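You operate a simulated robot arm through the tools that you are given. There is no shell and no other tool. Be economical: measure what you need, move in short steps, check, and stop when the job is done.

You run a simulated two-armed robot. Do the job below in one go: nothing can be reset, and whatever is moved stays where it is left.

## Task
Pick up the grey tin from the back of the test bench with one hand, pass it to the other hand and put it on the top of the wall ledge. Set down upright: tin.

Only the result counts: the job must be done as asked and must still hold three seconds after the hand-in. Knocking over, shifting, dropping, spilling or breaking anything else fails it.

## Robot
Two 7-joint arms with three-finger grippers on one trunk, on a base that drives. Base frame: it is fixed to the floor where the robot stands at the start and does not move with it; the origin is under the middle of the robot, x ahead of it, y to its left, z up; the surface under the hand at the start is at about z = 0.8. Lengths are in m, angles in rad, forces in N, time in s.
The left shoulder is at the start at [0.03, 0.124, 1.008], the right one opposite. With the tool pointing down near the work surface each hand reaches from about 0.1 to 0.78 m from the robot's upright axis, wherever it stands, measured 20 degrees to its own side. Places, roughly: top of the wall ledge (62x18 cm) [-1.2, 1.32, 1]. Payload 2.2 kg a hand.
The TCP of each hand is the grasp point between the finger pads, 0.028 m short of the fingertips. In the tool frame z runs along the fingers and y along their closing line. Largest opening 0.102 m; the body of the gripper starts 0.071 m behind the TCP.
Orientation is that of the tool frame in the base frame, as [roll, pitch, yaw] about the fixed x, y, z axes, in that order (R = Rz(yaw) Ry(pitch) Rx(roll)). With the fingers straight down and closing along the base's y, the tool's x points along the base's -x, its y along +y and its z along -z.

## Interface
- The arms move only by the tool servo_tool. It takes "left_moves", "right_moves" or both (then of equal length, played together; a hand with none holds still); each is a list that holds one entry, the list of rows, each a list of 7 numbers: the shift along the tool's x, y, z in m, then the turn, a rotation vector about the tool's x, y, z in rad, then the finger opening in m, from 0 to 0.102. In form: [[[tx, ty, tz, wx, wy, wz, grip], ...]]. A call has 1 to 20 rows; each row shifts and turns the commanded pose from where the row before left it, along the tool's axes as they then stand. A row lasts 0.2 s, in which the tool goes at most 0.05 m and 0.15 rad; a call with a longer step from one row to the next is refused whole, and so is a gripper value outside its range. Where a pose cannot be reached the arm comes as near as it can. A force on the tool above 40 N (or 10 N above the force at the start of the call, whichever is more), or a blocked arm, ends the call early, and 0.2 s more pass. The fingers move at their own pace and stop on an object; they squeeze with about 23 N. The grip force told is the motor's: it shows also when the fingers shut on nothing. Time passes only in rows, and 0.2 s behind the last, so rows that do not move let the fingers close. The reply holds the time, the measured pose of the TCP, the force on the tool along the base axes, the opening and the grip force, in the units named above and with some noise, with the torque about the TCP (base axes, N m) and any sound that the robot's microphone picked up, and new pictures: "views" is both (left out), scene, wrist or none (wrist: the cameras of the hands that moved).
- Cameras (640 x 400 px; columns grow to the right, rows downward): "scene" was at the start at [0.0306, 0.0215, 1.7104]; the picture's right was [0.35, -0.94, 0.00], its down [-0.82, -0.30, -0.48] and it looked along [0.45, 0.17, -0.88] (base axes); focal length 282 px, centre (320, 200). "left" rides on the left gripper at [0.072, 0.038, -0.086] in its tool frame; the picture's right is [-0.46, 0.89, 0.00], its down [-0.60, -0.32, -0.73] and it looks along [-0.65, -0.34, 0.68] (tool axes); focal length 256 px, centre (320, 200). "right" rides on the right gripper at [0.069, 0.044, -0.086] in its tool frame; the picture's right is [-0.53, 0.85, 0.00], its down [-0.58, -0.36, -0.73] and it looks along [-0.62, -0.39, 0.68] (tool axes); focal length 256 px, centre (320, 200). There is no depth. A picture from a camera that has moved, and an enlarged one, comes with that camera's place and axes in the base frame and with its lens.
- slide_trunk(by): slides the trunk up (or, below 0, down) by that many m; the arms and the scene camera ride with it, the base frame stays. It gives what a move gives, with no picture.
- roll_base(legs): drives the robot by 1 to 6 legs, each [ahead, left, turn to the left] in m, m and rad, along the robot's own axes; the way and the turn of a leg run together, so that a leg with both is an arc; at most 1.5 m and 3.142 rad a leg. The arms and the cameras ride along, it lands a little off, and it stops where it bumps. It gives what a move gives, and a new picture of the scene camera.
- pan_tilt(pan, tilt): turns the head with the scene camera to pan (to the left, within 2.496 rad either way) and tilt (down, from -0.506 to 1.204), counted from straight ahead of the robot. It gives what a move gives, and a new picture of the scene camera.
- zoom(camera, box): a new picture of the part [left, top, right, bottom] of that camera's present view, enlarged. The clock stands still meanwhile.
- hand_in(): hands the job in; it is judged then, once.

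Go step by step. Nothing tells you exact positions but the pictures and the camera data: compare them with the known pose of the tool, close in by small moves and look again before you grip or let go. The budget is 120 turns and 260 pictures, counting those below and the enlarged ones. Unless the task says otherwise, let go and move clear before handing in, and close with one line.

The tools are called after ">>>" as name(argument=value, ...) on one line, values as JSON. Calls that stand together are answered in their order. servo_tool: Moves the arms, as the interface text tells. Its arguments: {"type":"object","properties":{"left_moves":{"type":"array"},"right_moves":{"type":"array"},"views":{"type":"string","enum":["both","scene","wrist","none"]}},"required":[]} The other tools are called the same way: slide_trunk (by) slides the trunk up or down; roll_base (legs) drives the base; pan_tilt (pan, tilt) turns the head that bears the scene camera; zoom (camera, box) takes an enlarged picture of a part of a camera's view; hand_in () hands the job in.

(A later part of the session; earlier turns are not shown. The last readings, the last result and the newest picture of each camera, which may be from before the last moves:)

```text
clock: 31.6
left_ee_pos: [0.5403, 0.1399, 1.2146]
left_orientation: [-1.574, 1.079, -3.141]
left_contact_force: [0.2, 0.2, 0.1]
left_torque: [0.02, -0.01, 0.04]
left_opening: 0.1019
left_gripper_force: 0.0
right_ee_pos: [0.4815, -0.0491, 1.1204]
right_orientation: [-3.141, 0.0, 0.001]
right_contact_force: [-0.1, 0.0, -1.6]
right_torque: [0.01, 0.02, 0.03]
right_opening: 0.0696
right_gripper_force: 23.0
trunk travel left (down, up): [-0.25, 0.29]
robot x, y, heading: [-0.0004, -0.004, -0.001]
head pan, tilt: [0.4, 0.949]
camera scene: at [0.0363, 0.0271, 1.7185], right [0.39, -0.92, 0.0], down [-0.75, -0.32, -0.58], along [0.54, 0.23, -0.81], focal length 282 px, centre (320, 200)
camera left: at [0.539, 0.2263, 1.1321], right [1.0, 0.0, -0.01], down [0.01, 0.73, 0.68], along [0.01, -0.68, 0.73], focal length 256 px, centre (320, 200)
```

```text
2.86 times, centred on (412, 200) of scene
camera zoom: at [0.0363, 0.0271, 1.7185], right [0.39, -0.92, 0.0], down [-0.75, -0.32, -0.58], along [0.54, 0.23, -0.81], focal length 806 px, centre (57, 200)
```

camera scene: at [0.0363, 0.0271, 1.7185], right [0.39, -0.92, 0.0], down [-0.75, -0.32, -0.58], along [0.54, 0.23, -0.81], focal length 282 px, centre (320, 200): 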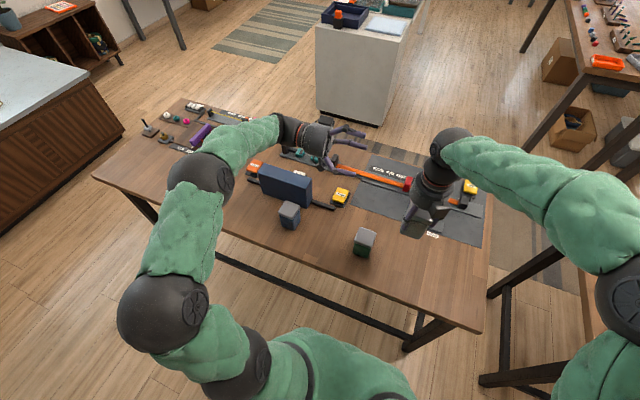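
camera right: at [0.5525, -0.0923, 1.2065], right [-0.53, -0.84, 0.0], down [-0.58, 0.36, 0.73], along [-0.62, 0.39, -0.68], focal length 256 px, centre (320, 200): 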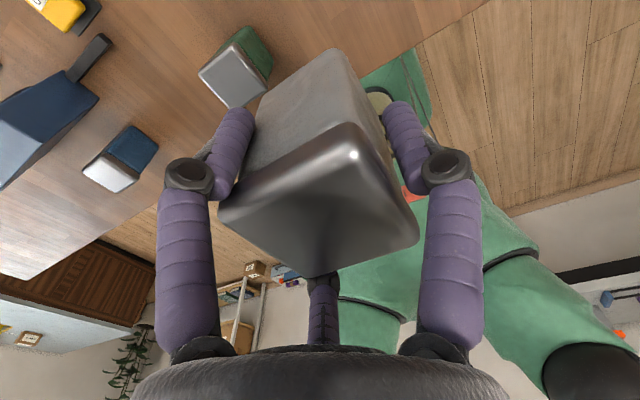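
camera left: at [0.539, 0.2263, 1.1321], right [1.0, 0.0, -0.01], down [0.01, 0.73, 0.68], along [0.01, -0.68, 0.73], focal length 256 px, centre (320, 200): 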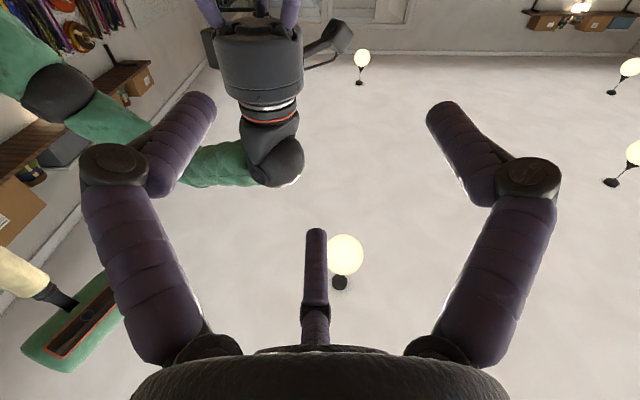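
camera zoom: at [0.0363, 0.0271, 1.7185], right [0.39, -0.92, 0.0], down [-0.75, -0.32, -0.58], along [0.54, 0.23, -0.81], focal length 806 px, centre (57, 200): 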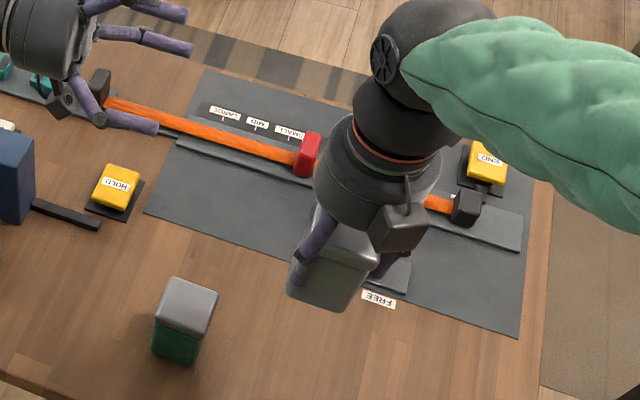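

Now one finger is up and two are at the lower sides, symmetric. I move to the pre-approach pose in line with the tin.

>>> servo_tool(left_moves=[[[0.0265, 0, 0.004, 0, 0, 0, 0.102], [0.0265, 0, 0.004, 0, 0, 0, 0.102], [0.0265, 0, 0.004, 0, 0, 0, 0.102], [0.0265, 0, 0.004, 0, 0, 0, 0.102], [0.0265, 0, 0.004, 0, 0, 0, 0.102], [0, 0, 0, 0, 0, 0, 0.102]]])

>>> zoom(camera="scene", box=[300, 130, 524, 270])

```text
clock: 33.0
left_ee_pos: [0.4794, 0.1204, 1.0954]
left_orientation: [-1.572, 1.082, -3.141]
left_contact_force: [-0.7, 1.0, -0.5]
left_torque: [0.0, 0.03, 0.01]
left_opening: 0.102
left_gripper_force: 0.1
right_ee_pos: [0.4837, -0.0494, 1.1198]
right_orientation: [-3.141, -0.001, 0.0]
right_contact_force: [0.0, 0.3, -0.7]
right_torque: [-0.01, 0.02, 0.03]
right_opening: 0.0693
right_gripper_force: 23.3
trunk travel left (down, up): [-0.25, 0.29]
robot x, y, heading: [-0.0006, -0.0033, -0.002]
head pan, tilt: [0.4, 0.949]
camera scene: at [0.0363, 0.0271, 1.7185], right [0.39, -0.92, 0.0], down [-0.75, -0.32, -0.58], along [0.54, 0.23, -0.81], focal length 282 px, centre (320, 200)
camera left: at [0.4774, 0.2065, 1.014], right [1.0, 0.0, -0.01], down [0.0, 0.73, 0.68], along [0.01, -0.68, 0.73], focal length 256 px, centre (320, 200)
```

scene: 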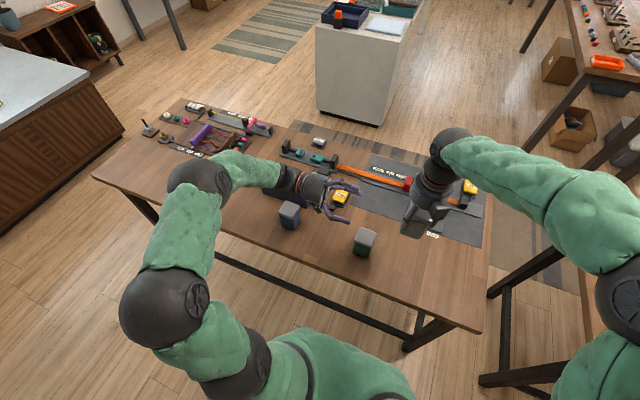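
left: 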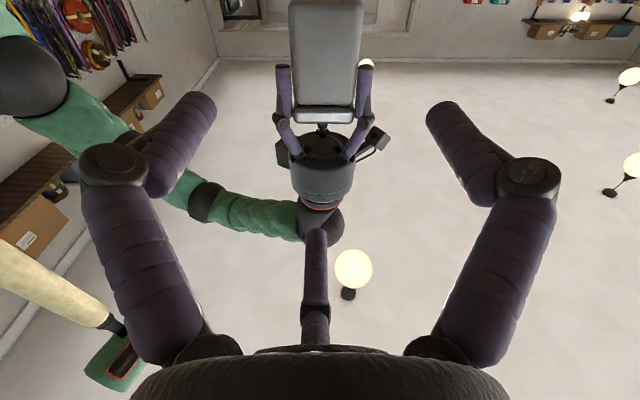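

```text
2.86 times, centred on (412, 200) of scene
camera zoom: at [0.0363, 0.0271, 1.7185], right [0.39, -0.92, 0.0], down [-0.75, -0.32, -0.58], along [0.54, 0.23, -0.81], focal length 806 px, centre (57, 200)
```

zoom: 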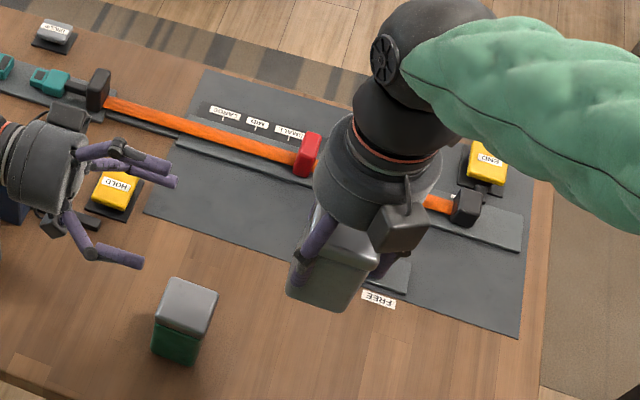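

The left view shows the tin hanging symmetric between the right hand's fingers, about 4 mm off in x. I correct and advance 9 cm with the opening at 0.09.

>>> servo_tool(left_moves=[[[-0.0059, 0.0014, 0.01, 0, 0, 0, 0.09], [0, 0, 0.02, 0, 0, 0, 0.09], [0, 0, 0.02, 0, 0, 0, 0.09], [0, 0, 0.02, 0, 0, 0, 0.09], [0, 0, 0.02, 0, 0, 0, 0.09], [0, 0, 0.0, 0, 0, 0, 0.09]]])

>>> zoom(camera="scene", box=[330, 150, 490, 250])

```text
clock: 34.5
left_ee_pos: [0.4822, 0.0279, 1.1012]
left_orientation: [-1.572, 1.081, 3.141]
left_contact_force: [0.2, 1.1, 1.0]
left_torque: [0.01, 0.01, -0.03]
left_opening: 0.0898
left_gripper_force: 0.0
right_ee_pos: [0.4835, -0.0498, 1.1197]
right_orientation: [3.141, 0.0, -0.001]
right_contact_force: [0.2, -0.5, -1.6]
right_torque: [0.01, 0.01, 0.01]
right_opening: 0.0695
right_gripper_force: 23.2
trunk travel left (down, up): [-0.25, 0.29]
robot x, y, heading: [-0.0013, -0.0022, -0.0]
head pan, tilt: [0.4, 0.949]
camera scene: at [0.0363, 0.0275, 1.7184], right [0.39, -0.92, 0.0], down [-0.75, -0.32, -0.58], along [0.54, 0.23, -0.81], focal length 282 px, centre (320, 200)
camera left: at [0.4807, 0.1156, 1.0195], right [1.0, 0.0, -0.01], down [0.0, 0.73, 0.68], along [0.01, -0.68, 0.73], focal length 256 px, centre (320, 200)
```

scene: 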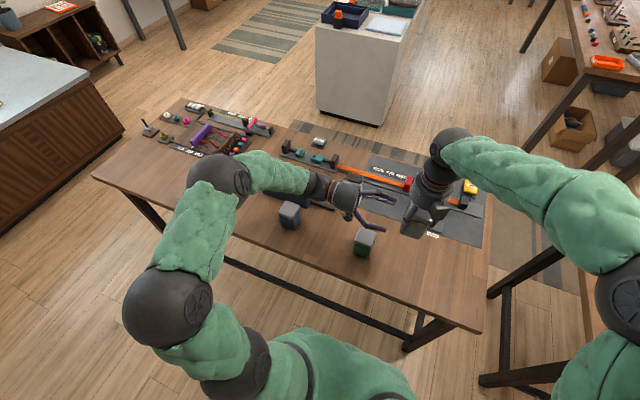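
left: 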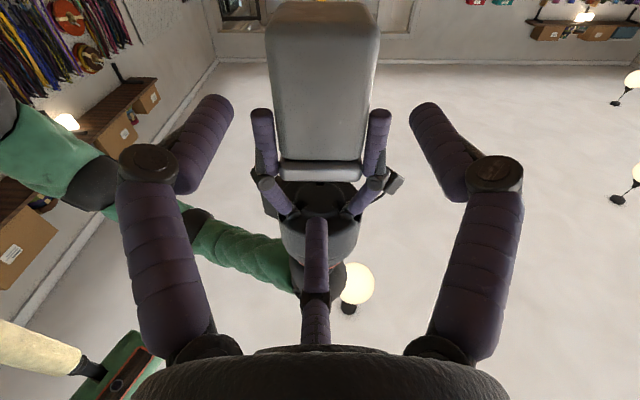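

```text
4.00 times, centred on (410, 200) of scene
camera zoom: at [0.0363, 0.0275, 1.7184], right [0.39, -0.92, 0.0], down [-0.75, -0.32, -0.58], along [0.54, 0.23, -0.81], focal length 1128 px, centre (-40, 200)
```

zoom: 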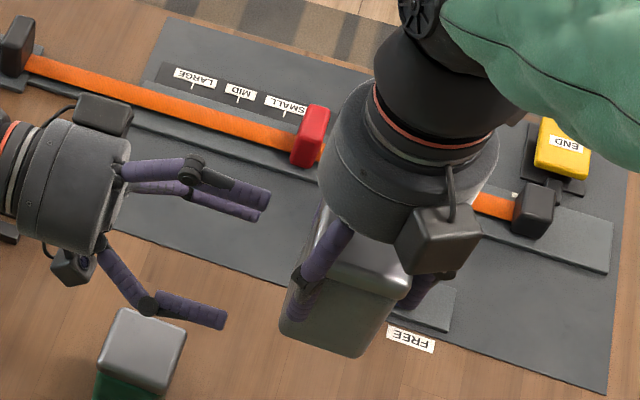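

Clearances look good: the upper finger will pass between the lid and the right palm. I advance 3 cm more and check forces.

>>> servo_tool(left_moves=[[[0.0, 0.001, 0.01, 0, 0, 0, 0.09], [0, 0, 0.01, 0, 0, 0, 0.09], [0, 0, 0.012, 0, 0, 0, 0.09], [0, 0, 0.0, 0, 0, 0, 0.09]]])

>>> zoom(camera="scene", box=[350, 160, 478, 240])

```text
clock: 35.5
left_ee_pos: [0.4826, -0.0011, 1.1019]
left_orientation: [-1.573, 1.079, -3.142]
left_contact_force: [-0.7, -1.0, 0.1]
left_torque: [-0.03, -0.04, -0.01]
left_opening: 0.0901
left_gripper_force: 0.1
right_ee_pos: [0.4829, -0.05, 1.1213]
right_orientation: [-3.14, -0.001, 0.0]
right_contact_force: [-0.5, -0.5, -2.5]
right_torque: [0.03, -0.02, 0.0]
right_opening: 0.0693
right_gripper_force: 23.2
trunk travel left (down, up): [-0.25, 0.29]
robot x, y, heading: [-0.0003, -0.0009, 0.002]
head pan, tilt: [0.4, 0.949]
camera scene: at [0.0362, 0.0274, 1.7185], right [0.39, -0.92, 0.0], down [-0.75, -0.32, -0.58], along [0.54, 0.23, -0.81], focal length 282 px, centre (320, 200)
camera left: at [0.4814, 0.0844, 1.0198], right [1.0, 0.0, -0.01], down [0.0, 0.73, 0.68], along [0.01, -0.68, 0.73], focal length 256 px, centre (320, 200)
```

scene: 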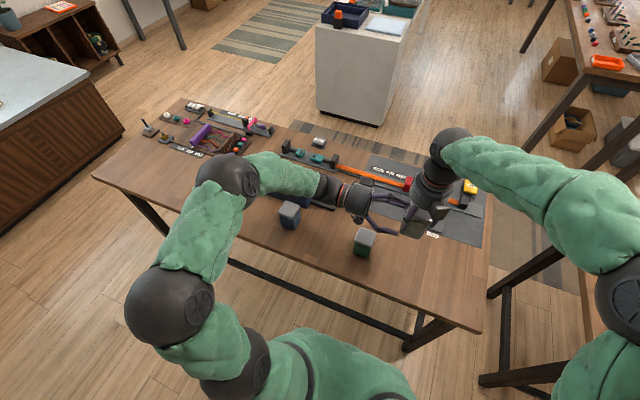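
left: 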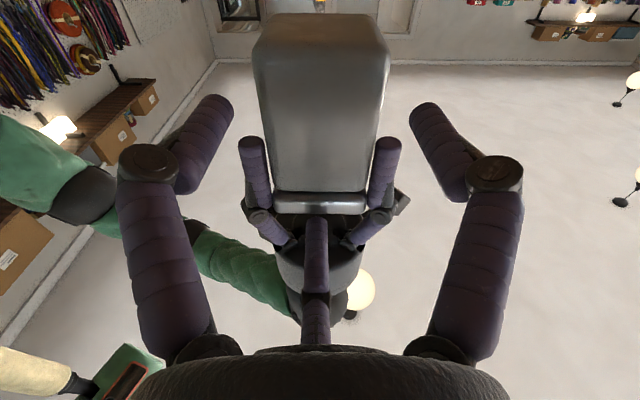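

```text
5.00 times, centred on (414, 200) of scene
camera zoom: at [0.0362, 0.0274, 1.7185], right [0.39, -0.92, 0.0], down [-0.75, -0.32, -0.58], along [0.54, 0.23, -0.81], focal length 1410 px, centre (-150, 200)
```

zoom: 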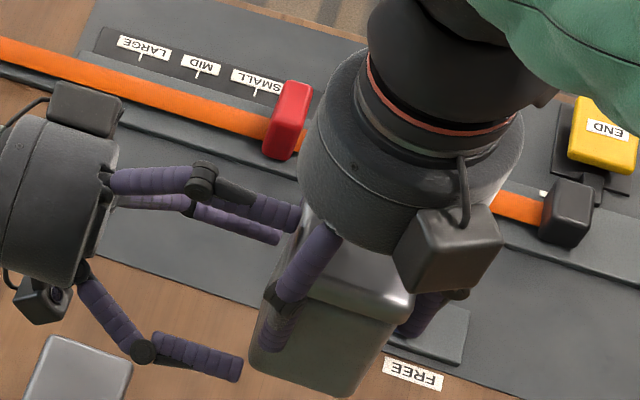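

No contact, and the upper finger has entered above the lid. I advance the remaining 3.4 cm and look.

>>> servo_tool(left_moves=[[[0.0, 0, 0.01, 0, 0, 0, 0.09], [0, 0, 0.012, 0, 0, 0, 0.09], [0, 0, 0.012, 0, 0, 0, 0.09], [0, 0, 0.0, 0, 0, 0, 0.09]]])

>>> zoom(camera="scene", box=[350, 160, 478, 240])

```text
clock: 36.1
left_ee_pos: [0.4844, -0.0225, 1.1059]
left_orientation: [-1.559, 1.09, -3.131]
left_contact_force: [-2.1, 6.6, 3.6]
left_torque: [-0.22, -0.08, -0.07]
left_opening: 0.0993
left_gripper_force: 4.3
right_ee_pos: [0.4854, -0.0547, 1.1171]
right_orientation: [3.134, 0.002, -0.003]
right_contact_force: [2.1, -6.3, -3.7]
right_torque: [0.12, -0.02, -0.02]
right_opening: 0.0705
right_gripper_force: 22.6
trunk travel left (down, up): [-0.25, 0.29]
robot x, y, heading: [-0.0023, 0.0017, -0.003]
head pan, tilt: [0.4, 0.949]
stopped in row 3 (left hand): the force on the tool passed its limit at 44 N (the readings are from after the stop); the commanded pose is now the measured one
camera scene: at [0.0364, 0.027, 1.7185], right [0.39, -0.92, 0.0], down [-0.75, -0.32, -0.58], along [0.54, 0.23, -0.81], focal length 282 px, centre (320, 200)
camera left: at [0.4835, 0.0623, 1.0242], right [1.0, 0.0, 0.0], down [0.0, 0.73, 0.68], along [0.0, -0.68, 0.73], focal length 256 px, centre (320, 200)
```

scene: 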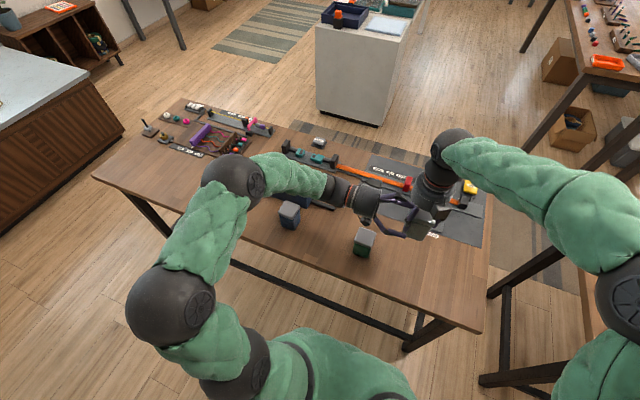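
left: 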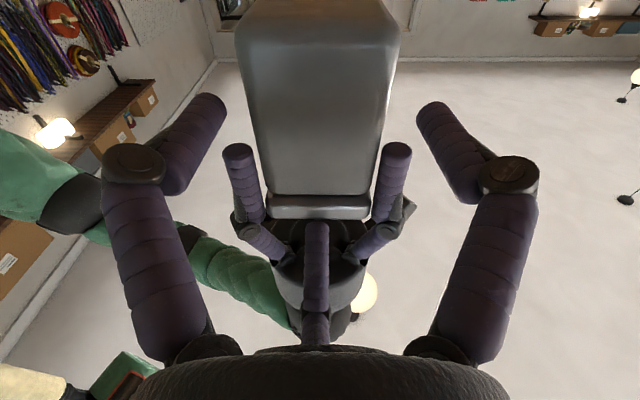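

```text
5.00 times, centred on (414, 200) of scene
camera zoom: at [0.0364, 0.027, 1.7185], right [0.39, -0.92, 0.0], down [-0.75, -0.32, -0.58], along [0.54, 0.23, -0.81], focal length 1410 px, centre (-150, 200)
```

zoom: 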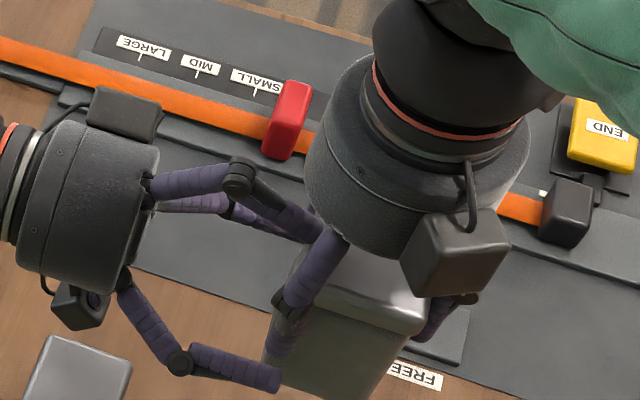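

The upper finger touched the lid's front edge. I back off 15 mm and check that the tin still sits well.

>>> servo_tool(left_moves=[[[0.0, 0, -0.015, 0, 0, 0, 0.102], [0, 0, 0.0, 0, 0, 0, 0.102]]])

>>> zoom(camera="right", box=[0, 0, 640, 400])

```text
clock: 36.7
left_ee_pos: [0.4833, -0.0088, 1.1054]
left_orientation: [-1.563, 1.087, -3.131]
left_contact_force: [-1.1, -0.3, -0.1]
left_torque: [0.01, -0.01, 0.03]
left_opening: 0.1019
left_gripper_force: 0.0
right_ee_pos: [0.4845, -0.0543, 1.1183]
right_orientation: [3.133, 0.002, -0.002]
right_contact_force: [-0.4, 0.1, 0.5]
right_torque: [0.0, 0.03, 0.04]
right_opening: 0.0702
right_gripper_force: 23.1
trunk travel left (down, up): [-0.25, 0.29]
robot x, y, heading: [0.0003, -0.0059, -0.002]
head pan, tilt: [0.4, 0.949]
camera scene: at [0.0363, 0.0267, 1.7185], right [0.39, -0.92, 0.0], down [-0.75, -0.32, -0.58], along [0.54, 0.23, -0.81], focal length 282 px, centre (320, 200)
camera left: at [0.482, 0.0769, 1.0221], right [1.0, 0.0, 0.0], down [0.0, 0.73, 0.68], along [0.0, -0.68, 0.73], focal length 256 px, centre (320, 200)
```

scene: 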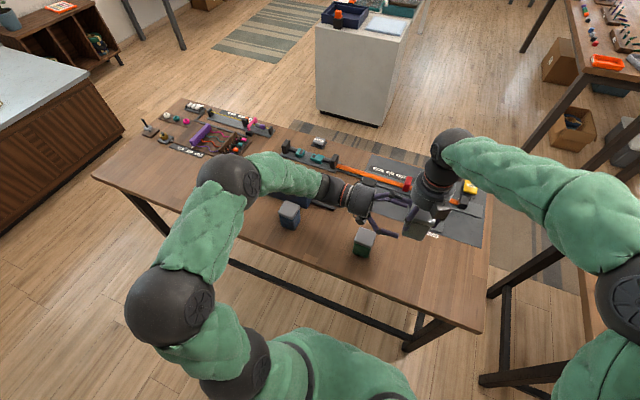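
left: 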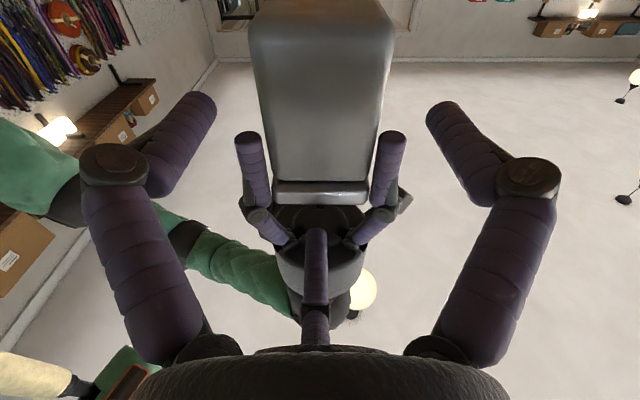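

```text
1.00 times, centred on (320, 200) of right (not enlarged: the box is as wide or as high as the picture)
camera zoom: at [0.5532, -0.0956, 1.2045], right [-0.54, -0.84, 0.01], down [-0.57, 0.37, 0.73], along [-0.62, 0.39, -0.68], focal length 256 px, centre (320, 200)
```

zoom: 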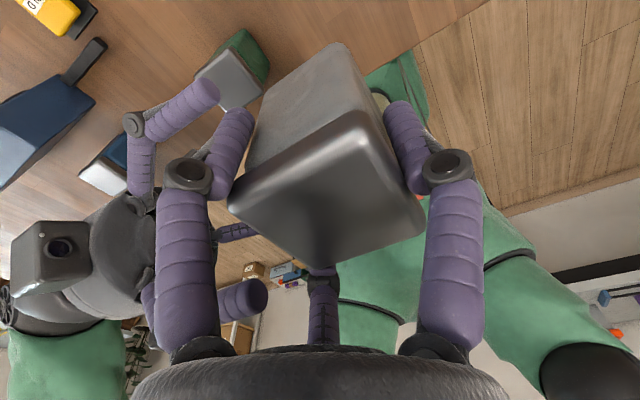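

The fingers turn out coupled and the right hand holds about 1 cm too low for the left fingers to close below it. I retract the left hand, set the tin back on its spot, and re-grip it higher.

>>> servo_tool(left_moves=[[[0, 0, -0.03, 0, 0, 0, 0.102], [0, 0, -0.04, 0, 0, 0, 0.102], [0, 0, -0.04, 0, 0, 0, 0.102], [0, 0, -0.04, 0, 0, 0, 0.102], [0, 0, 0, 0, 0, 0, 0.102], [0, 0, 0, 0, 0, 0, 0.102], [0, 0, 0, 0, 0, 0, 0.102], [0, 0, 0, 0, 0, 0, 0.102], [0, 0, 0, 0, 0, 0, 0.102], [0, 0, 0, 0, 0, 0, 0.102], [0, 0, 0, 0, 0, 0, 0.102], [0, 0, 0, 0, 0, 0, 0.102]]], right_moves=[[[0, 0, 0, 0, 0, 0, 0.03], [0, 0, 0, 0, 0, 0, 0.03], [0, 0, 0, 0, 0, 0, 0.03], [0, 0.01, 0, 0, 0, 0, 0.03], [0, 0.01, 0.03, 0, 0, 0, 0.03], [0, 0.01, 0.03, 0, 0, 0, 0.03], [0, 0.011, 0.03, 0, 0, 0, 0.03], [0, 0, 0.03, 0, 0, 0, 0.03], [0, 0, 0.03, 0, 0, 0, 0.03], [0, 0, 0.03, 0, 0, 0, 0.03], [0, 0, 0.03, 0, 0, 0, 0.03], [0, 0, 0.0, 0, 0, 0, 0.03]]])

>>> zoom(camera="scene", box=[340, 190, 468, 270])

```text
clock: 39.3
left_ee_pos: [0.4838, 0.1389, 1.1023]
left_orientation: [-1.562, 1.088, -3.131]
left_contact_force: [0.6, -0.5, -0.5]
left_torque: [0.02, -0.02, 0.0]
left_opening: 0.102
left_gripper_force: 0.0
right_ee_pos: [0.4819, -0.0965, 0.9094]
right_orientation: [3.136, 0.004, -0.003]
right_contact_force: [-0.4, -0.7, 0.4]
right_torque: [-0.04, 0.04, -0.04]
right_opening: 0.0699
right_gripper_force: 23.2
trunk travel left (down, up): [-0.25, 0.29]
robot x, y, heading: [0.0058, -0.0051, 0.003]
head pan, tilt: [0.4, 0.949]
camera scene: at [0.0359, 0.0273, 1.7185], right [0.39, -0.92, 0.0], down [-0.75, -0.32, -0.58], along [0.54, 0.23, -0.81], focal length 282 px, centre (320, 200)
camera right: at [0.5513, -0.1379, 0.9945], right [-0.54, -0.84, 0.01], down [-0.57, 0.37, 0.73], along [-0.62, 0.39, -0.68], focal length 256 px, centre (320, 200)
camera left: at [0.483, 0.2246, 1.021], right [1.0, 0.0, 0.0], down [0.0, 0.73, 0.68], along [0.0, -0.68, 0.73], focal length 256 px, centre (320, 200)
```

scene: 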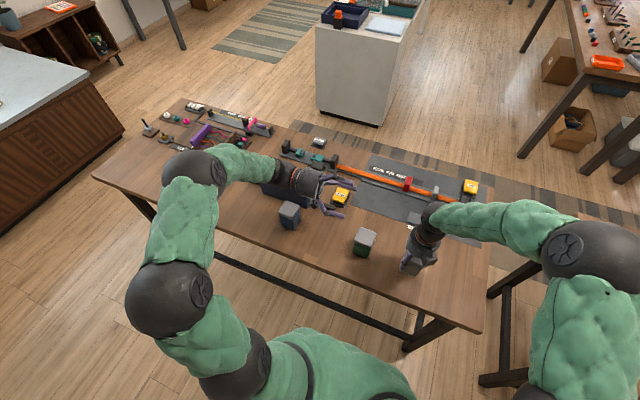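
right: 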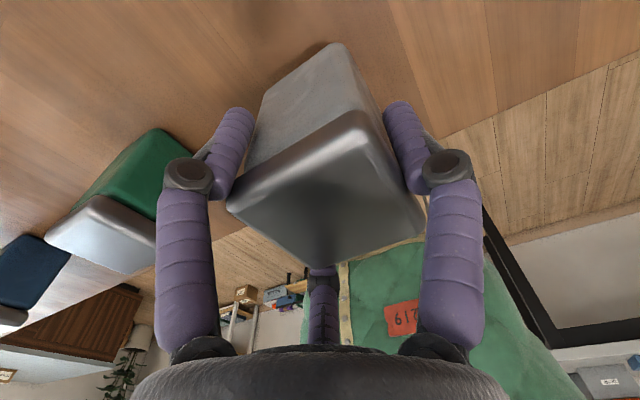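
left: 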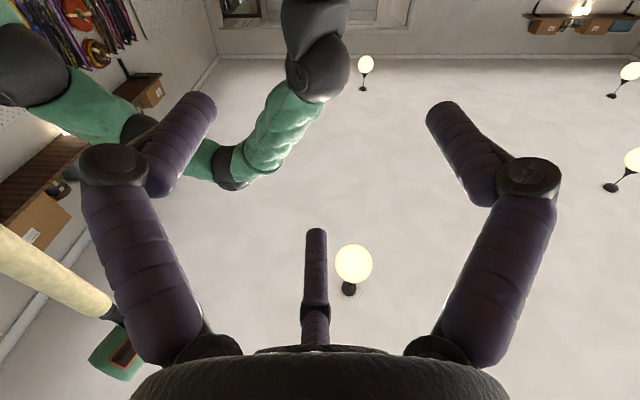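

```text
5.00 times, centred on (404, 230) of scene
camera zoom: at [0.0359, 0.0273, 1.7185], right [0.39, -0.92, 0.0], down [-0.75, -0.32, -0.58], along [0.54, 0.23, -0.81], focal length 1410 px, centre (-100, 50)
```

zoom: 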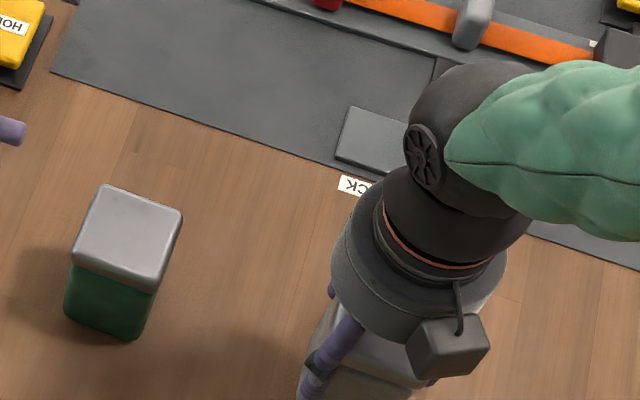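

I lower the tin to just above the bench.

>>> servo_tool(right_moves=[[[0, 0, 0.015, 0, 0, 0, 0.03], [0, 0, 0.012, 0, 0, 0, 0.03], [0, 0, 0.007, 0, 0, 0, 0.03], [0, 0, 0.003, 0, 0, 0, 0.03], [0, 0, 0, 0, 0, 0, 0.03]]], views="wrist")

```text
clock: 40.5
left_ee_pos: [0.4834, 0.1385, 1.1044]
left_orientation: [-1.559, 1.089, -3.128]
left_contact_force: [-0.2, 0.2, -0.7]
left_torque: [0.0, 0.04, 0.04]
left_opening: 0.1021
left_gripper_force: 0.1
right_ee_pos: [0.4818, -0.0954, 0.8731]
right_orientation: [3.135, 0.002, -0.001]
right_contact_force: [-0.6, 2.9, 10.8]
right_torque: [-0.18, -0.07, -0.05]
right_opening: 0.0703
right_gripper_force: 22.8
trunk travel left (down, up): [-0.25, 0.29]
robot x, y, heading: [-0.0002, 0.0013, 0.002]
head pan, tilt: [0.4, 0.949]
camera right: at [0.5519, -0.1376, 0.9595], right [-0.54, -0.84, 0.01], down [-0.58, 0.37, 0.73], along [-0.62, 0.39, -0.69], focal length 256 px, centre (320, 200)
```

right: 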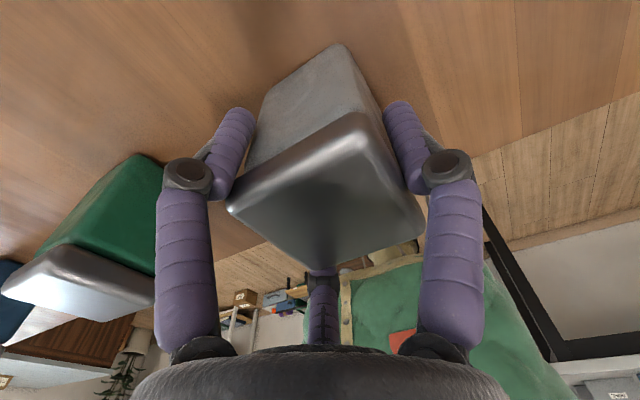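

The tin touches the bench. I open, rise 12 mm, and look before re-gripping.

>>> servo_tool(right_moves=[[[0, 0, 0, 0, 0, 0, 0.085], [0, 0, 0, 0, 0, 0, 0.102], [0, 0, 0, 0, 0, 0, 0.102], [0, 0, -0.01, 0, 0, 0, 0.102], [0, 0, 0, 0, 0, 0, 0.102]]])

>>> zoom(camera="scene", box=[340, 210, 468, 290])

```text
clock: 41.7
left_ee_pos: [0.4849, 0.1397, 1.1033]
left_orientation: [-1.563, 1.087, -3.131]
left_contact_force: [-0.2, 0.2, -0.8]
left_torque: [-0.01, 0.0, -0.01]
left_opening: 0.1021
left_gripper_force: 0.1
right_ee_pos: [0.4823, -0.0962, 0.8816]
right_orientation: [3.136, 0.005, -0.003]
right_contact_force: [0.0, 0.1, 0.1]
right_torque: [0.03, -0.04, 0.0]
right_opening: 0.1022
right_gripper_force: 0.1
trunk travel left (down, up): [-0.25, 0.29]
robot x, y, heading: [-0.0028, 0.0032, 0.001]
head pan, tilt: [0.4, 0.949]
camera scene: at [0.0364, 0.0272, 1.7184], right [0.39, -0.92, 0.0], down [-0.75, -0.32, -0.58], along [0.54, 0.23, -0.81], focal length 282 px, centre (320, 200)
camera right: at [0.5527, -0.1378, 0.9681], right [-0.54, -0.84, 0.01], down [-0.57, 0.37, 0.73], along [-0.62, 0.39, -0.68], focal length 256 px, centre (320, 200)
```

scene: 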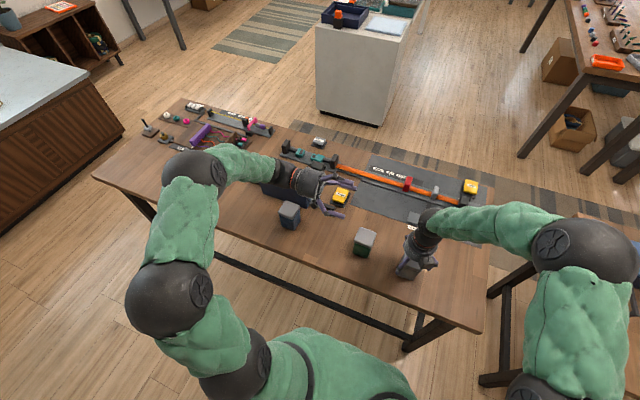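
right: 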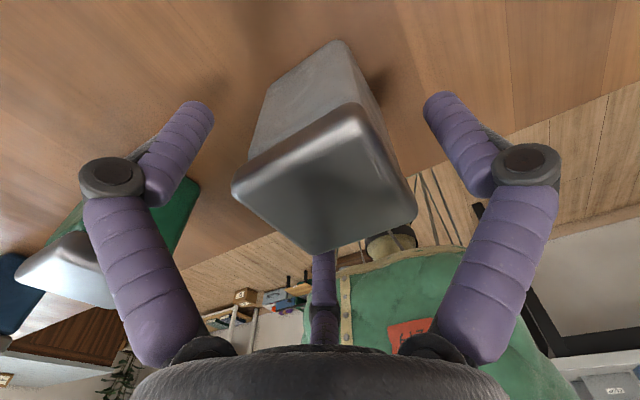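

```text
5.00 times, centred on (404, 250) of scene
camera zoom: at [0.0364, 0.0272, 1.7184], right [0.39, -0.92, 0.0], down [-0.75, -0.32, -0.58], along [0.54, 0.23, -0.81], focal length 1410 px, centre (-100, -50)
```

zoom: 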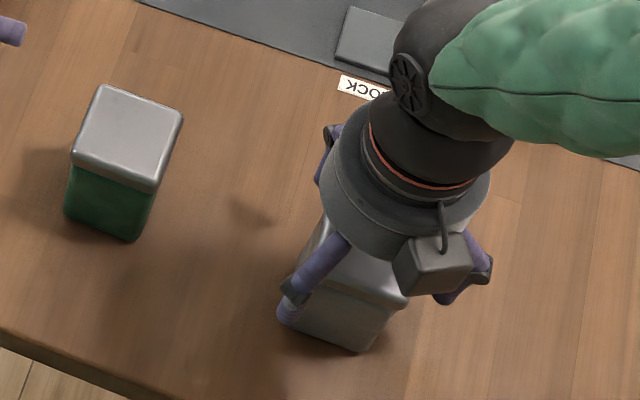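

The tin stands upright and aligned. I re-grip at the lid (TCP z ≈ 0.885) and lift.

>>> servo_tool(right_moves=[[[0, 0, -0.0025, 0, 0, 0, 0.08], [0, 0, 0, 0, 0, 0, 0.05], [0, 0, 0, 0, 0, 0, 0.03], [0, 0, 0, 0, 0, 0, 0.03], [0, 0, 0, 0, 0, 0, 0.03], [0, 0, -0.01, 0, 0, 0, 0.03], [0, 0, -0.02, 0, 0, 0, 0.03], [0, 0, -0.02, 0, 0, 0, 0.03], [0, 0, 0, 0, 0, 0, 0.03]]])

>>> zoom(camera="scene", box=[340, 190, 468, 270])

```text
clock: 43.7
left_ee_pos: [0.4843, 0.1388, 1.1047]
left_orientation: [-1.563, 1.088, -3.131]
left_contact_force: [-0.1, 0.1, 0.4]
left_torque: [-0.02, -0.02, -0.01]
left_opening: 0.1019
left_gripper_force: 0.1
right_ee_pos: [0.4828, -0.0954, 0.9362]
right_orientation: [3.134, 0.003, -0.002]
right_contact_force: [2.1, 0.5, -0.9]
right_torque: [0.0, 0.01, 0.0]
right_opening: 0.07
right_gripper_force: 23.1
trunk travel left (down, up): [-0.25, 0.29]
robot x, y, heading: [-0.0006, -0.0006, -0.004]
head pan, tilt: [0.4, 0.949]
camera scene: at [0.0367, 0.0272, 1.7184], right [0.39, -0.92, 0.0], down [-0.75, -0.32, -0.58], along [0.54, 0.23, -0.81], focal length 282 px, centre (320, 200)
camera right: at [0.5535, -0.1378, 1.022], right [-0.54, -0.84, 0.01], down [-0.57, 0.37, 0.73], along [-0.62, 0.39, -0.68], focal length 256 px, centre (320, 200)
```

scene: 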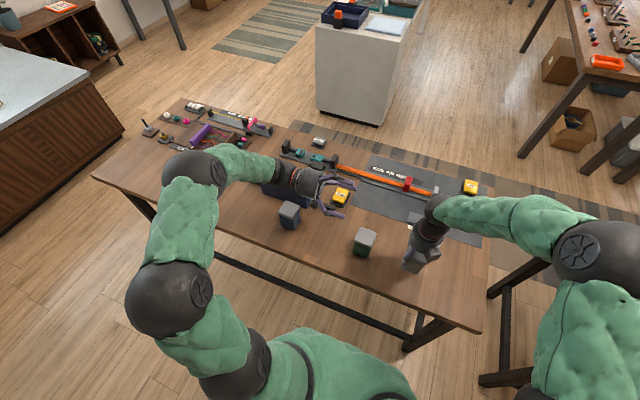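
right: 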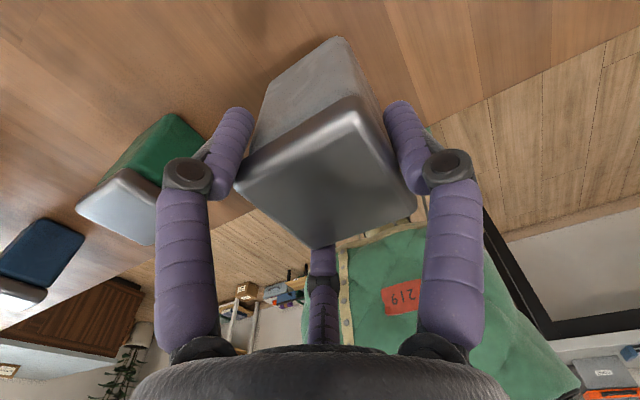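

```text
5.00 times, centred on (404, 230) of scene
camera zoom: at [0.0367, 0.0272, 1.7184], right [0.39, -0.92, 0.0], down [-0.75, -0.32, -0.58], along [0.54, 0.23, -0.81], focal length 1410 px, centre (-100, 50)
```

zoom: 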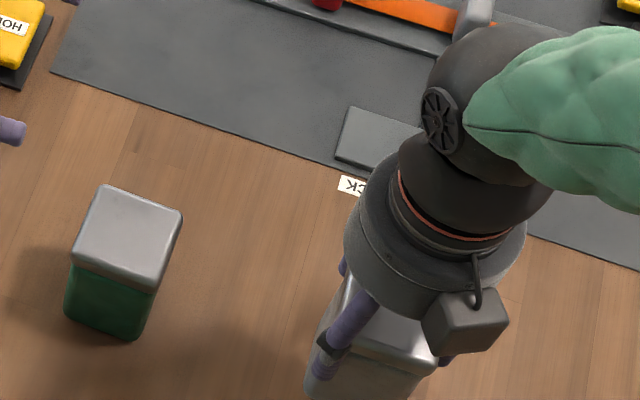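

Held well. I raise the tin to the handover pose again.

>>> servo_tool(right_moves=[[[0, 0, -0.03, 0, 0, 0, 0.03], [0, 0, -0.03, 0, 0, 0, 0.03], [0, 0, -0.03, 0, 0, 0, 0.03], [0, -0.015, -0.03, 0, 0, 0, 0.03], [0, -0.015, -0.03, 0, 0, 0, 0.03], [0, -0.015, -0.034, 0, 0, 0, 0.03], [0, 0, 0, 0, 0, 0, 0.03]]], views="none")

>>> zoom(camera="left", box=[0, 0, 640, 400])

```text
clock: 45.3
left_ee_pos: [0.4856, 0.1382, 1.1028]
left_orientation: [-1.562, 1.086, -3.13]
left_contact_force: [-0.6, -0.6, 0.3]
left_torque: [0.0, -0.01, -0.05]
left_opening: 0.1019
left_gripper_force: 0.1
right_ee_pos: [0.4831, -0.0525, 1.1188]
right_orientation: [3.135, 0.004, -0.002]
right_contact_force: [0.3, 1.1, -0.4]
right_torque: [0.01, 0.02, 0.02]
right_opening: 0.0704
right_gripper_force: 23.0
trunk travel left (down, up): [-0.25, 0.29]
robot x, y, heading: [-0.0018, -0.0007, -0.001]
head pan, tilt: [0.4, 0.949]
```

```text
1.00 times, centred on (320, 200) of left (not enlarged: the box is as wide or as high as the picture)
camera zoom: at [0.4834, 0.2243, 1.0207], right [1.0, 0.0, 0.0], down [0.0, 0.73, 0.68], along [0.0, -0.68, 0.73], focal length 256 px, centre (320, 200)
```

zoom: 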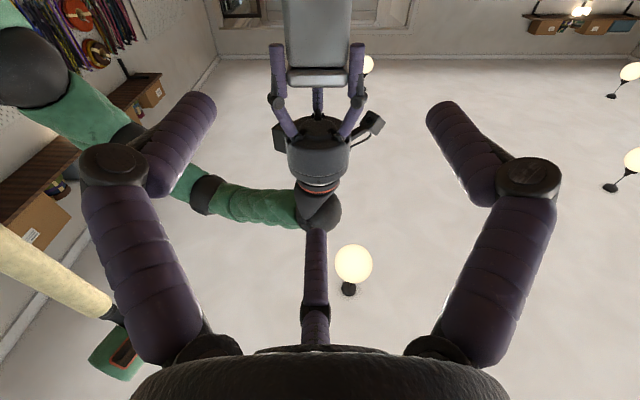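

The tin now hangs lower relative to the right hand, leaving room. I correct the left hand's offset and advance 12 cm.

>>> servo_tool(left_moves=[[[0.0071, 0.0004, 0.0, 0, 0, 0, 0.1], [0, 0, 0.03, 0, 0, 0, 0.1], [0, 0, 0.03, 0, 0, 0, 0.1], [0, 0, 0.03, 0, 0, 0, 0.1], [0, 0, 0.03, 0, 0, 0, 0.1], [0, 0, 0, 0, 0, 0, 0.1]]])

>>> zoom(camera="scene", box=[350, 160, 478, 240])

```text
clock: 46.7
left_ee_pos: [0.4779, 0.024, 1.1002]
left_orientation: [-1.563, 1.087, -3.129]
left_contact_force: [0.5, -0.9, -0.2]
left_torque: [-0.03, -0.01, 0.02]
left_opening: 0.1
left_gripper_force: 0.1
right_ee_pos: [0.4818, -0.0522, 1.1177]
right_orientation: [3.135, 0.005, -0.001]
right_contact_force: [-0.1, -0.4, -1.4]
right_torque: [-0.02, 0.0, 0.01]
right_opening: 0.0705
right_gripper_force: 23.0
trunk travel left (down, up): [-0.25, 0.29]
robot x, y, heading: [0.0017, 0.001, -0.002]
head pan, tilt: [0.4, 0.949]
camera scene: at [0.0362, 0.0275, 1.7185], right [0.39, -0.92, 0.0], down [-0.75, -0.32, -0.58], along [0.54, 0.23, -0.81], focal length 282 px, centre (320, 200)
camera left: at [0.4776, 0.1093, 1.0171], right [1.0, 0.0, 0.0], down [0.0, 0.73, 0.68], along [0.0, -0.68, 0.73], focal length 256 px, centre (320, 200)
```

scene: 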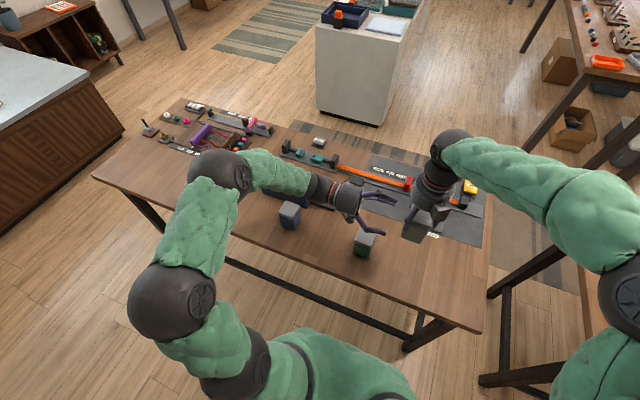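
left: 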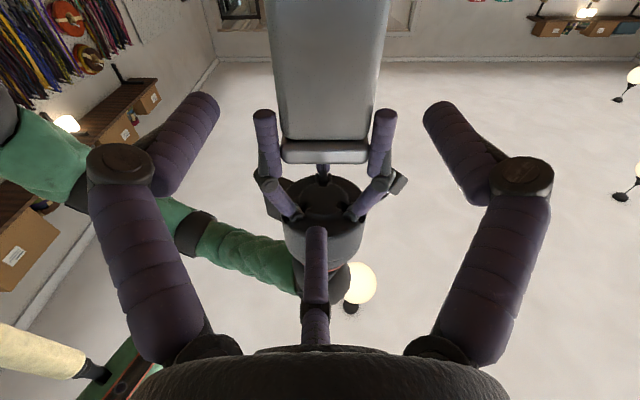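

```text
5.00 times, centred on (414, 200) of scene
camera zoom: at [0.0362, 0.0275, 1.7185], right [0.39, -0.92, 0.0], down [-0.75, -0.32, -0.58], along [0.54, 0.23, -0.81], focal length 1410 px, centre (-150, 200)
```

zoom: 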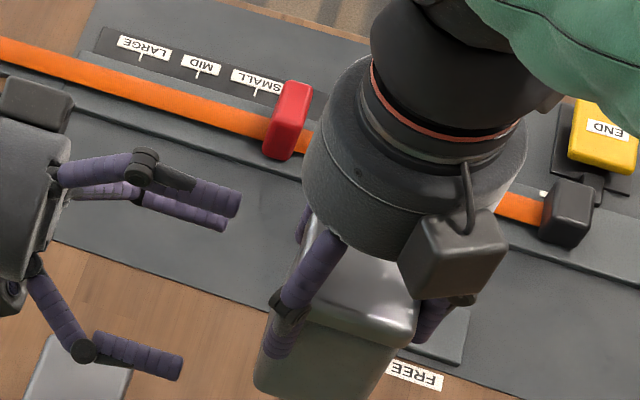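

I correct 4 mm in x and 3 mm in z and advance further in two checked steps.

>>> servo_tool(left_moves=[[[0.001, 0.0045, 0.0, 0, 0, 0, 0.1], [0, 0, 0.012, 0, 0, 0, 0.1], [0, 0, 0.012, 0, 0, 0, 0.1], [0, 0, 0.012, 0, 0, 0, 0.1], [0, 0, 0, 0, 0, 0, 0.1]]], views="wrist")

```text
clock: 47.9
left_ee_pos: [0.485, -0.0141, 1.0971]
left_orientation: [-1.562, 1.088, -3.132]
left_contact_force: [0.9, -0.2, 0.1]
left_torque: [-0.03, 0.0, 0.04]
left_opening: 0.0997
left_gripper_force: 0.1
right_ee_pos: [0.4823, -0.0523, 1.1186]
right_orientation: [3.133, 0.002, -0.003]
right_contact_force: [-0.3, -0.1, -0.8]
right_torque: [-0.02, -0.01, 0.0]
right_opening: 0.0703
right_gripper_force: 22.8
trunk travel left (down, up): [-0.25, 0.29]
robot x, y, heading: [-0.0008, 0.001, 0.0]
head pan, tilt: [0.4, 0.949]
camera left: at [0.4839, 0.0709, 1.0133], right [1.0, 0.0, 0.0], down [0.0, 0.73, 0.68], along [0.0, -0.68, 0.73], focal length 256 px, centre (320, 200)
```

left: 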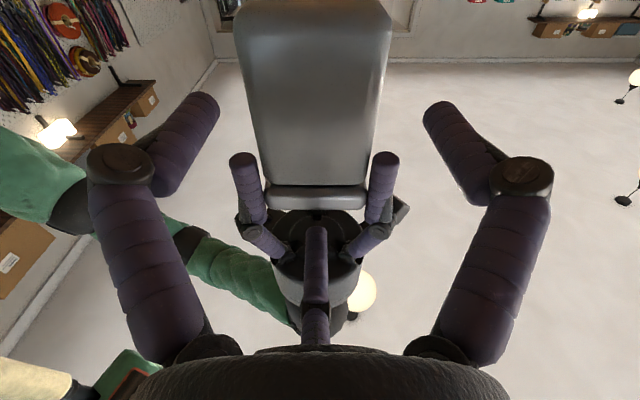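

No contact, and the geometry is centred within 2 mm. I advance the last 2.8 cm.

>>> servo_tool(left_moves=[[[0.0, -0.001, 0.008, 0, 0, 0, 0.1], [0, 0, 0.01, 0, 0, 0, 0.1], [0, 0, 0.01, 0, 0, 0, 0.1], [0, 0, 0, 0, 0, 0, 0.1]]])

>>> zoom(camera="scene", box=[350, 160, 478, 240])

>>> zoom(camera="right", box=[0, 0, 640, 400])

```text
clock: 48.9
left_ee_pos: [0.4829, -0.0435, 1.0966]
left_orientation: [-1.562, 1.088, -3.132]
left_contact_force: [-0.1, 0.1, 0.8]
left_torque: [-0.01, -0.02, 0.0]
left_opening: 0.1
left_gripper_force: 0.1
right_ee_pos: [0.4825, -0.0521, 1.118]
right_orientation: [3.136, 0.004, -0.002]
right_contact_force: [-0.1, 0.9, -1.0]
right_torque: [0.0, 0.0, 0.01]
right_opening: 0.0702
right_gripper_force: 23.1
trunk travel left (down, up): [-0.25, 0.29]
robot x, y, heading: [-0.0016, 0.0001, 0.001]
head pan, tilt: [0.4, 0.949]
camera scene: at [0.0363, 0.0272, 1.7185], right [0.39, -0.92, 0.0], down [-0.75, -0.32, -0.58], along [0.54, 0.23, -0.81], focal length 282 px, centre (320, 200)
camera left: at [0.4828, 0.0421, 1.0142], right [1.0, 0.0, 0.0], down [0.0, 0.73, 0.68], along [0.0, -0.68, 0.73], focal length 256 px, centre (320, 200)
```

scene: 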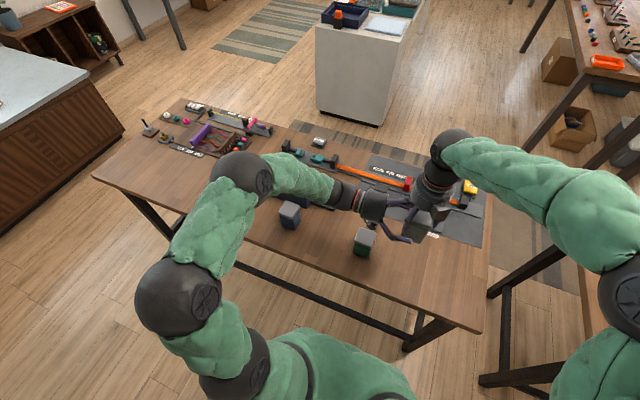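
left: 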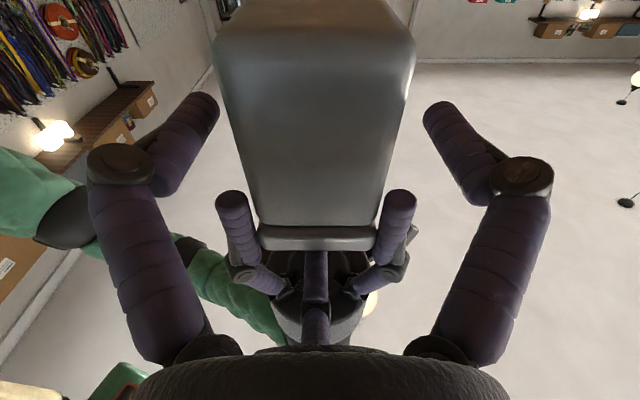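

```text
5.00 times, centred on (414, 200) of scene
camera zoom: at [0.0363, 0.0272, 1.7185], right [0.39, -0.92, 0.0], down [-0.75, -0.32, -0.58], along [0.54, 0.23, -0.81], focal length 1410 px, centre (-150, 200)
```

zoom: 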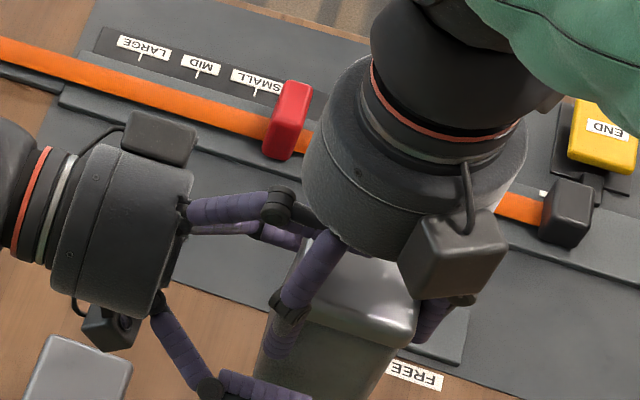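

```text
1.00 times, centred on (320, 200) of right (not enlarged: the box is as wide or as high as the picture)
camera zoom: at [0.5522, -0.095, 1.2039], right [-0.54, -0.84, 0.01], down [-0.57, 0.37, 0.73], along [-0.62, 0.39, -0.68], focal length 256 px, centre (320, 200)
```

zoom: 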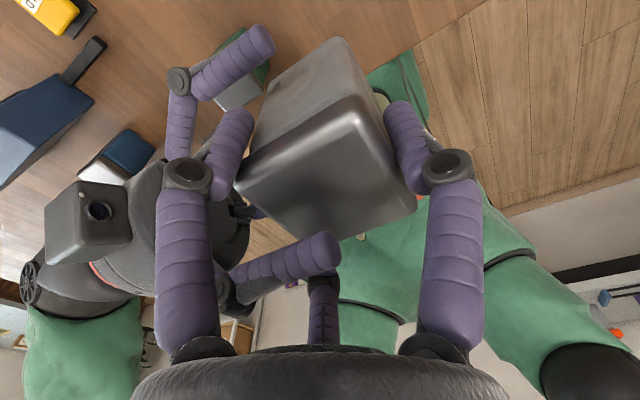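

The upper finger lies over the lid and the two side fingers flank the tin, all without contact. I close the left hand gently.

>>> servo_tool(left_moves=[[[0, 0, 0, 0, 0, 0, 0.085], [0, 0, 0, 0, 0, 0, 0.075], [0, 0, 0, 0, 0, 0, 0.06], [0, 0, 0, 0, 0, 0, 0.04], [0, 0, 0, 0, 0, 0, 0.03], [0, 0, 0, 0, 0, 0, 0.03]]])

>>> zoom(camera="right", box=[0, 0, 640, 400])

```text
clock: 50.3
left_ee_pos: [0.4833, -0.0442, 1.0982]
left_orientation: [-1.56, 1.088, -3.131]
left_contact_force: [-17.6, 5.7, 15.4]
left_torque: [-0.32, -0.14, 0.0]
left_opening: 0.0685
left_gripper_force: 23.3
right_ee_pos: [0.4829, -0.0527, 1.1173]
right_orientation: [3.135, 0.002, -0.002]
right_contact_force: [17.4, -5.0, -15.0]
right_torque: [0.15, -0.2, -0.16]
right_opening: 0.0704
right_gripper_force: 22.6
trunk travel left (down, up): [-0.25, 0.29]
robot x, y, heading: [0.0013, -0.0028, 0.001]
head pan, tilt: [0.4, 0.949]
camera scene: at [0.0363, 0.0271, 1.7185], right [0.39, -0.92, 0.0], down [-0.75, -0.32, -0.58], along [0.54, 0.23, -0.81], focal length 282 px, centre (320, 200)
camera left: at [0.4824, 0.0419, 1.0145], right [1.0, 0.0, 0.0], down [0.0, 0.73, 0.68], along [0.0, -0.68, 0.73], focal length 256 px, centre (320, 200)
```

scene: 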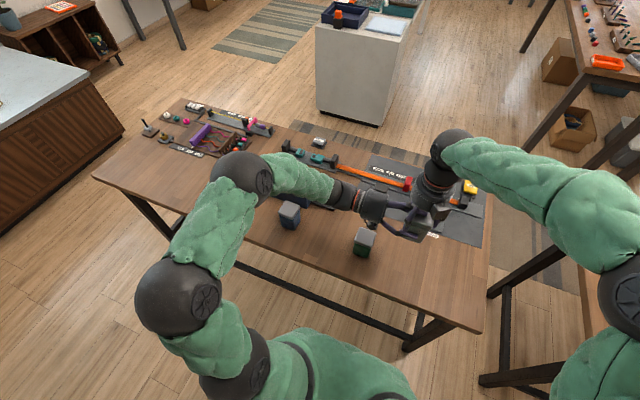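
left: 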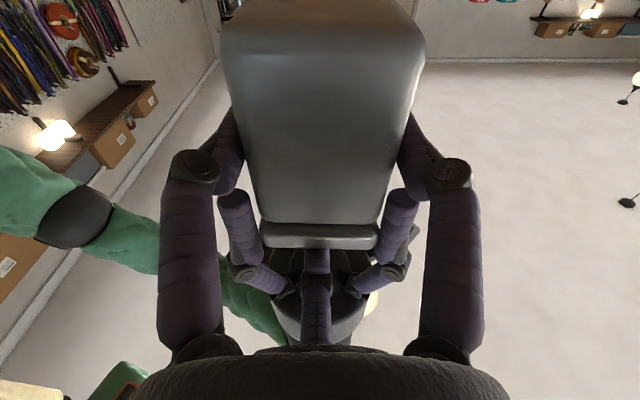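

```text
1.00 times, centred on (320, 200) of right (not enlarged: the box is as wide or as high as the picture)
camera zoom: at [0.5525, -0.0954, 1.2038], right [-0.54, -0.84, 0.01], down [-0.57, 0.37, 0.73], along [-0.62, 0.39, -0.68], focal length 256 px, centre (320, 200)
```

zoom: 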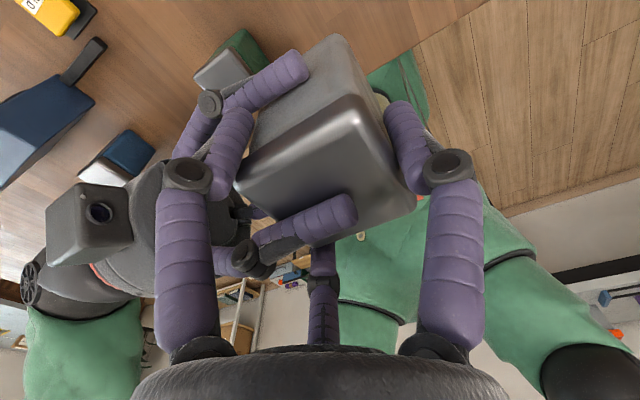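

The left hand holds the tin as well, with some strain between hands. I ease the left hand along the strain direction by a few millimetres.

>>> servo_tool(left_moves=[[[-0.0017, -0.0032, 0, 0, 0, 0, 0.03], [0, 0, 0, 0, 0, 0, 0.03]]], views="none")

```text
clock: 50.9
left_ee_pos: [0.4819, -0.0428, 1.0989]
left_orientation: [-1.568, 1.087, -3.133]
left_contact_force: [0.7, -0.6, -3.4]
left_torque: [0.01, 0.17, 0.18]
left_opening: 0.0682
left_gripper_force: 23.3
right_ee_pos: [0.4819, -0.0536, 1.1196]
right_orientation: [3.136, 0.004, 0.0]
right_contact_force: [-2.3, 0.9, 3.2]
right_torque: [0.02, -0.1, -0.16]
right_opening: 0.0705
right_gripper_force: 23.1
trunk travel left (down, up): [-0.25, 0.29]
robot x, y, heading: [-0.0002, 0.0018, -0.003]
head pan, tilt: [0.4, 0.949]
```

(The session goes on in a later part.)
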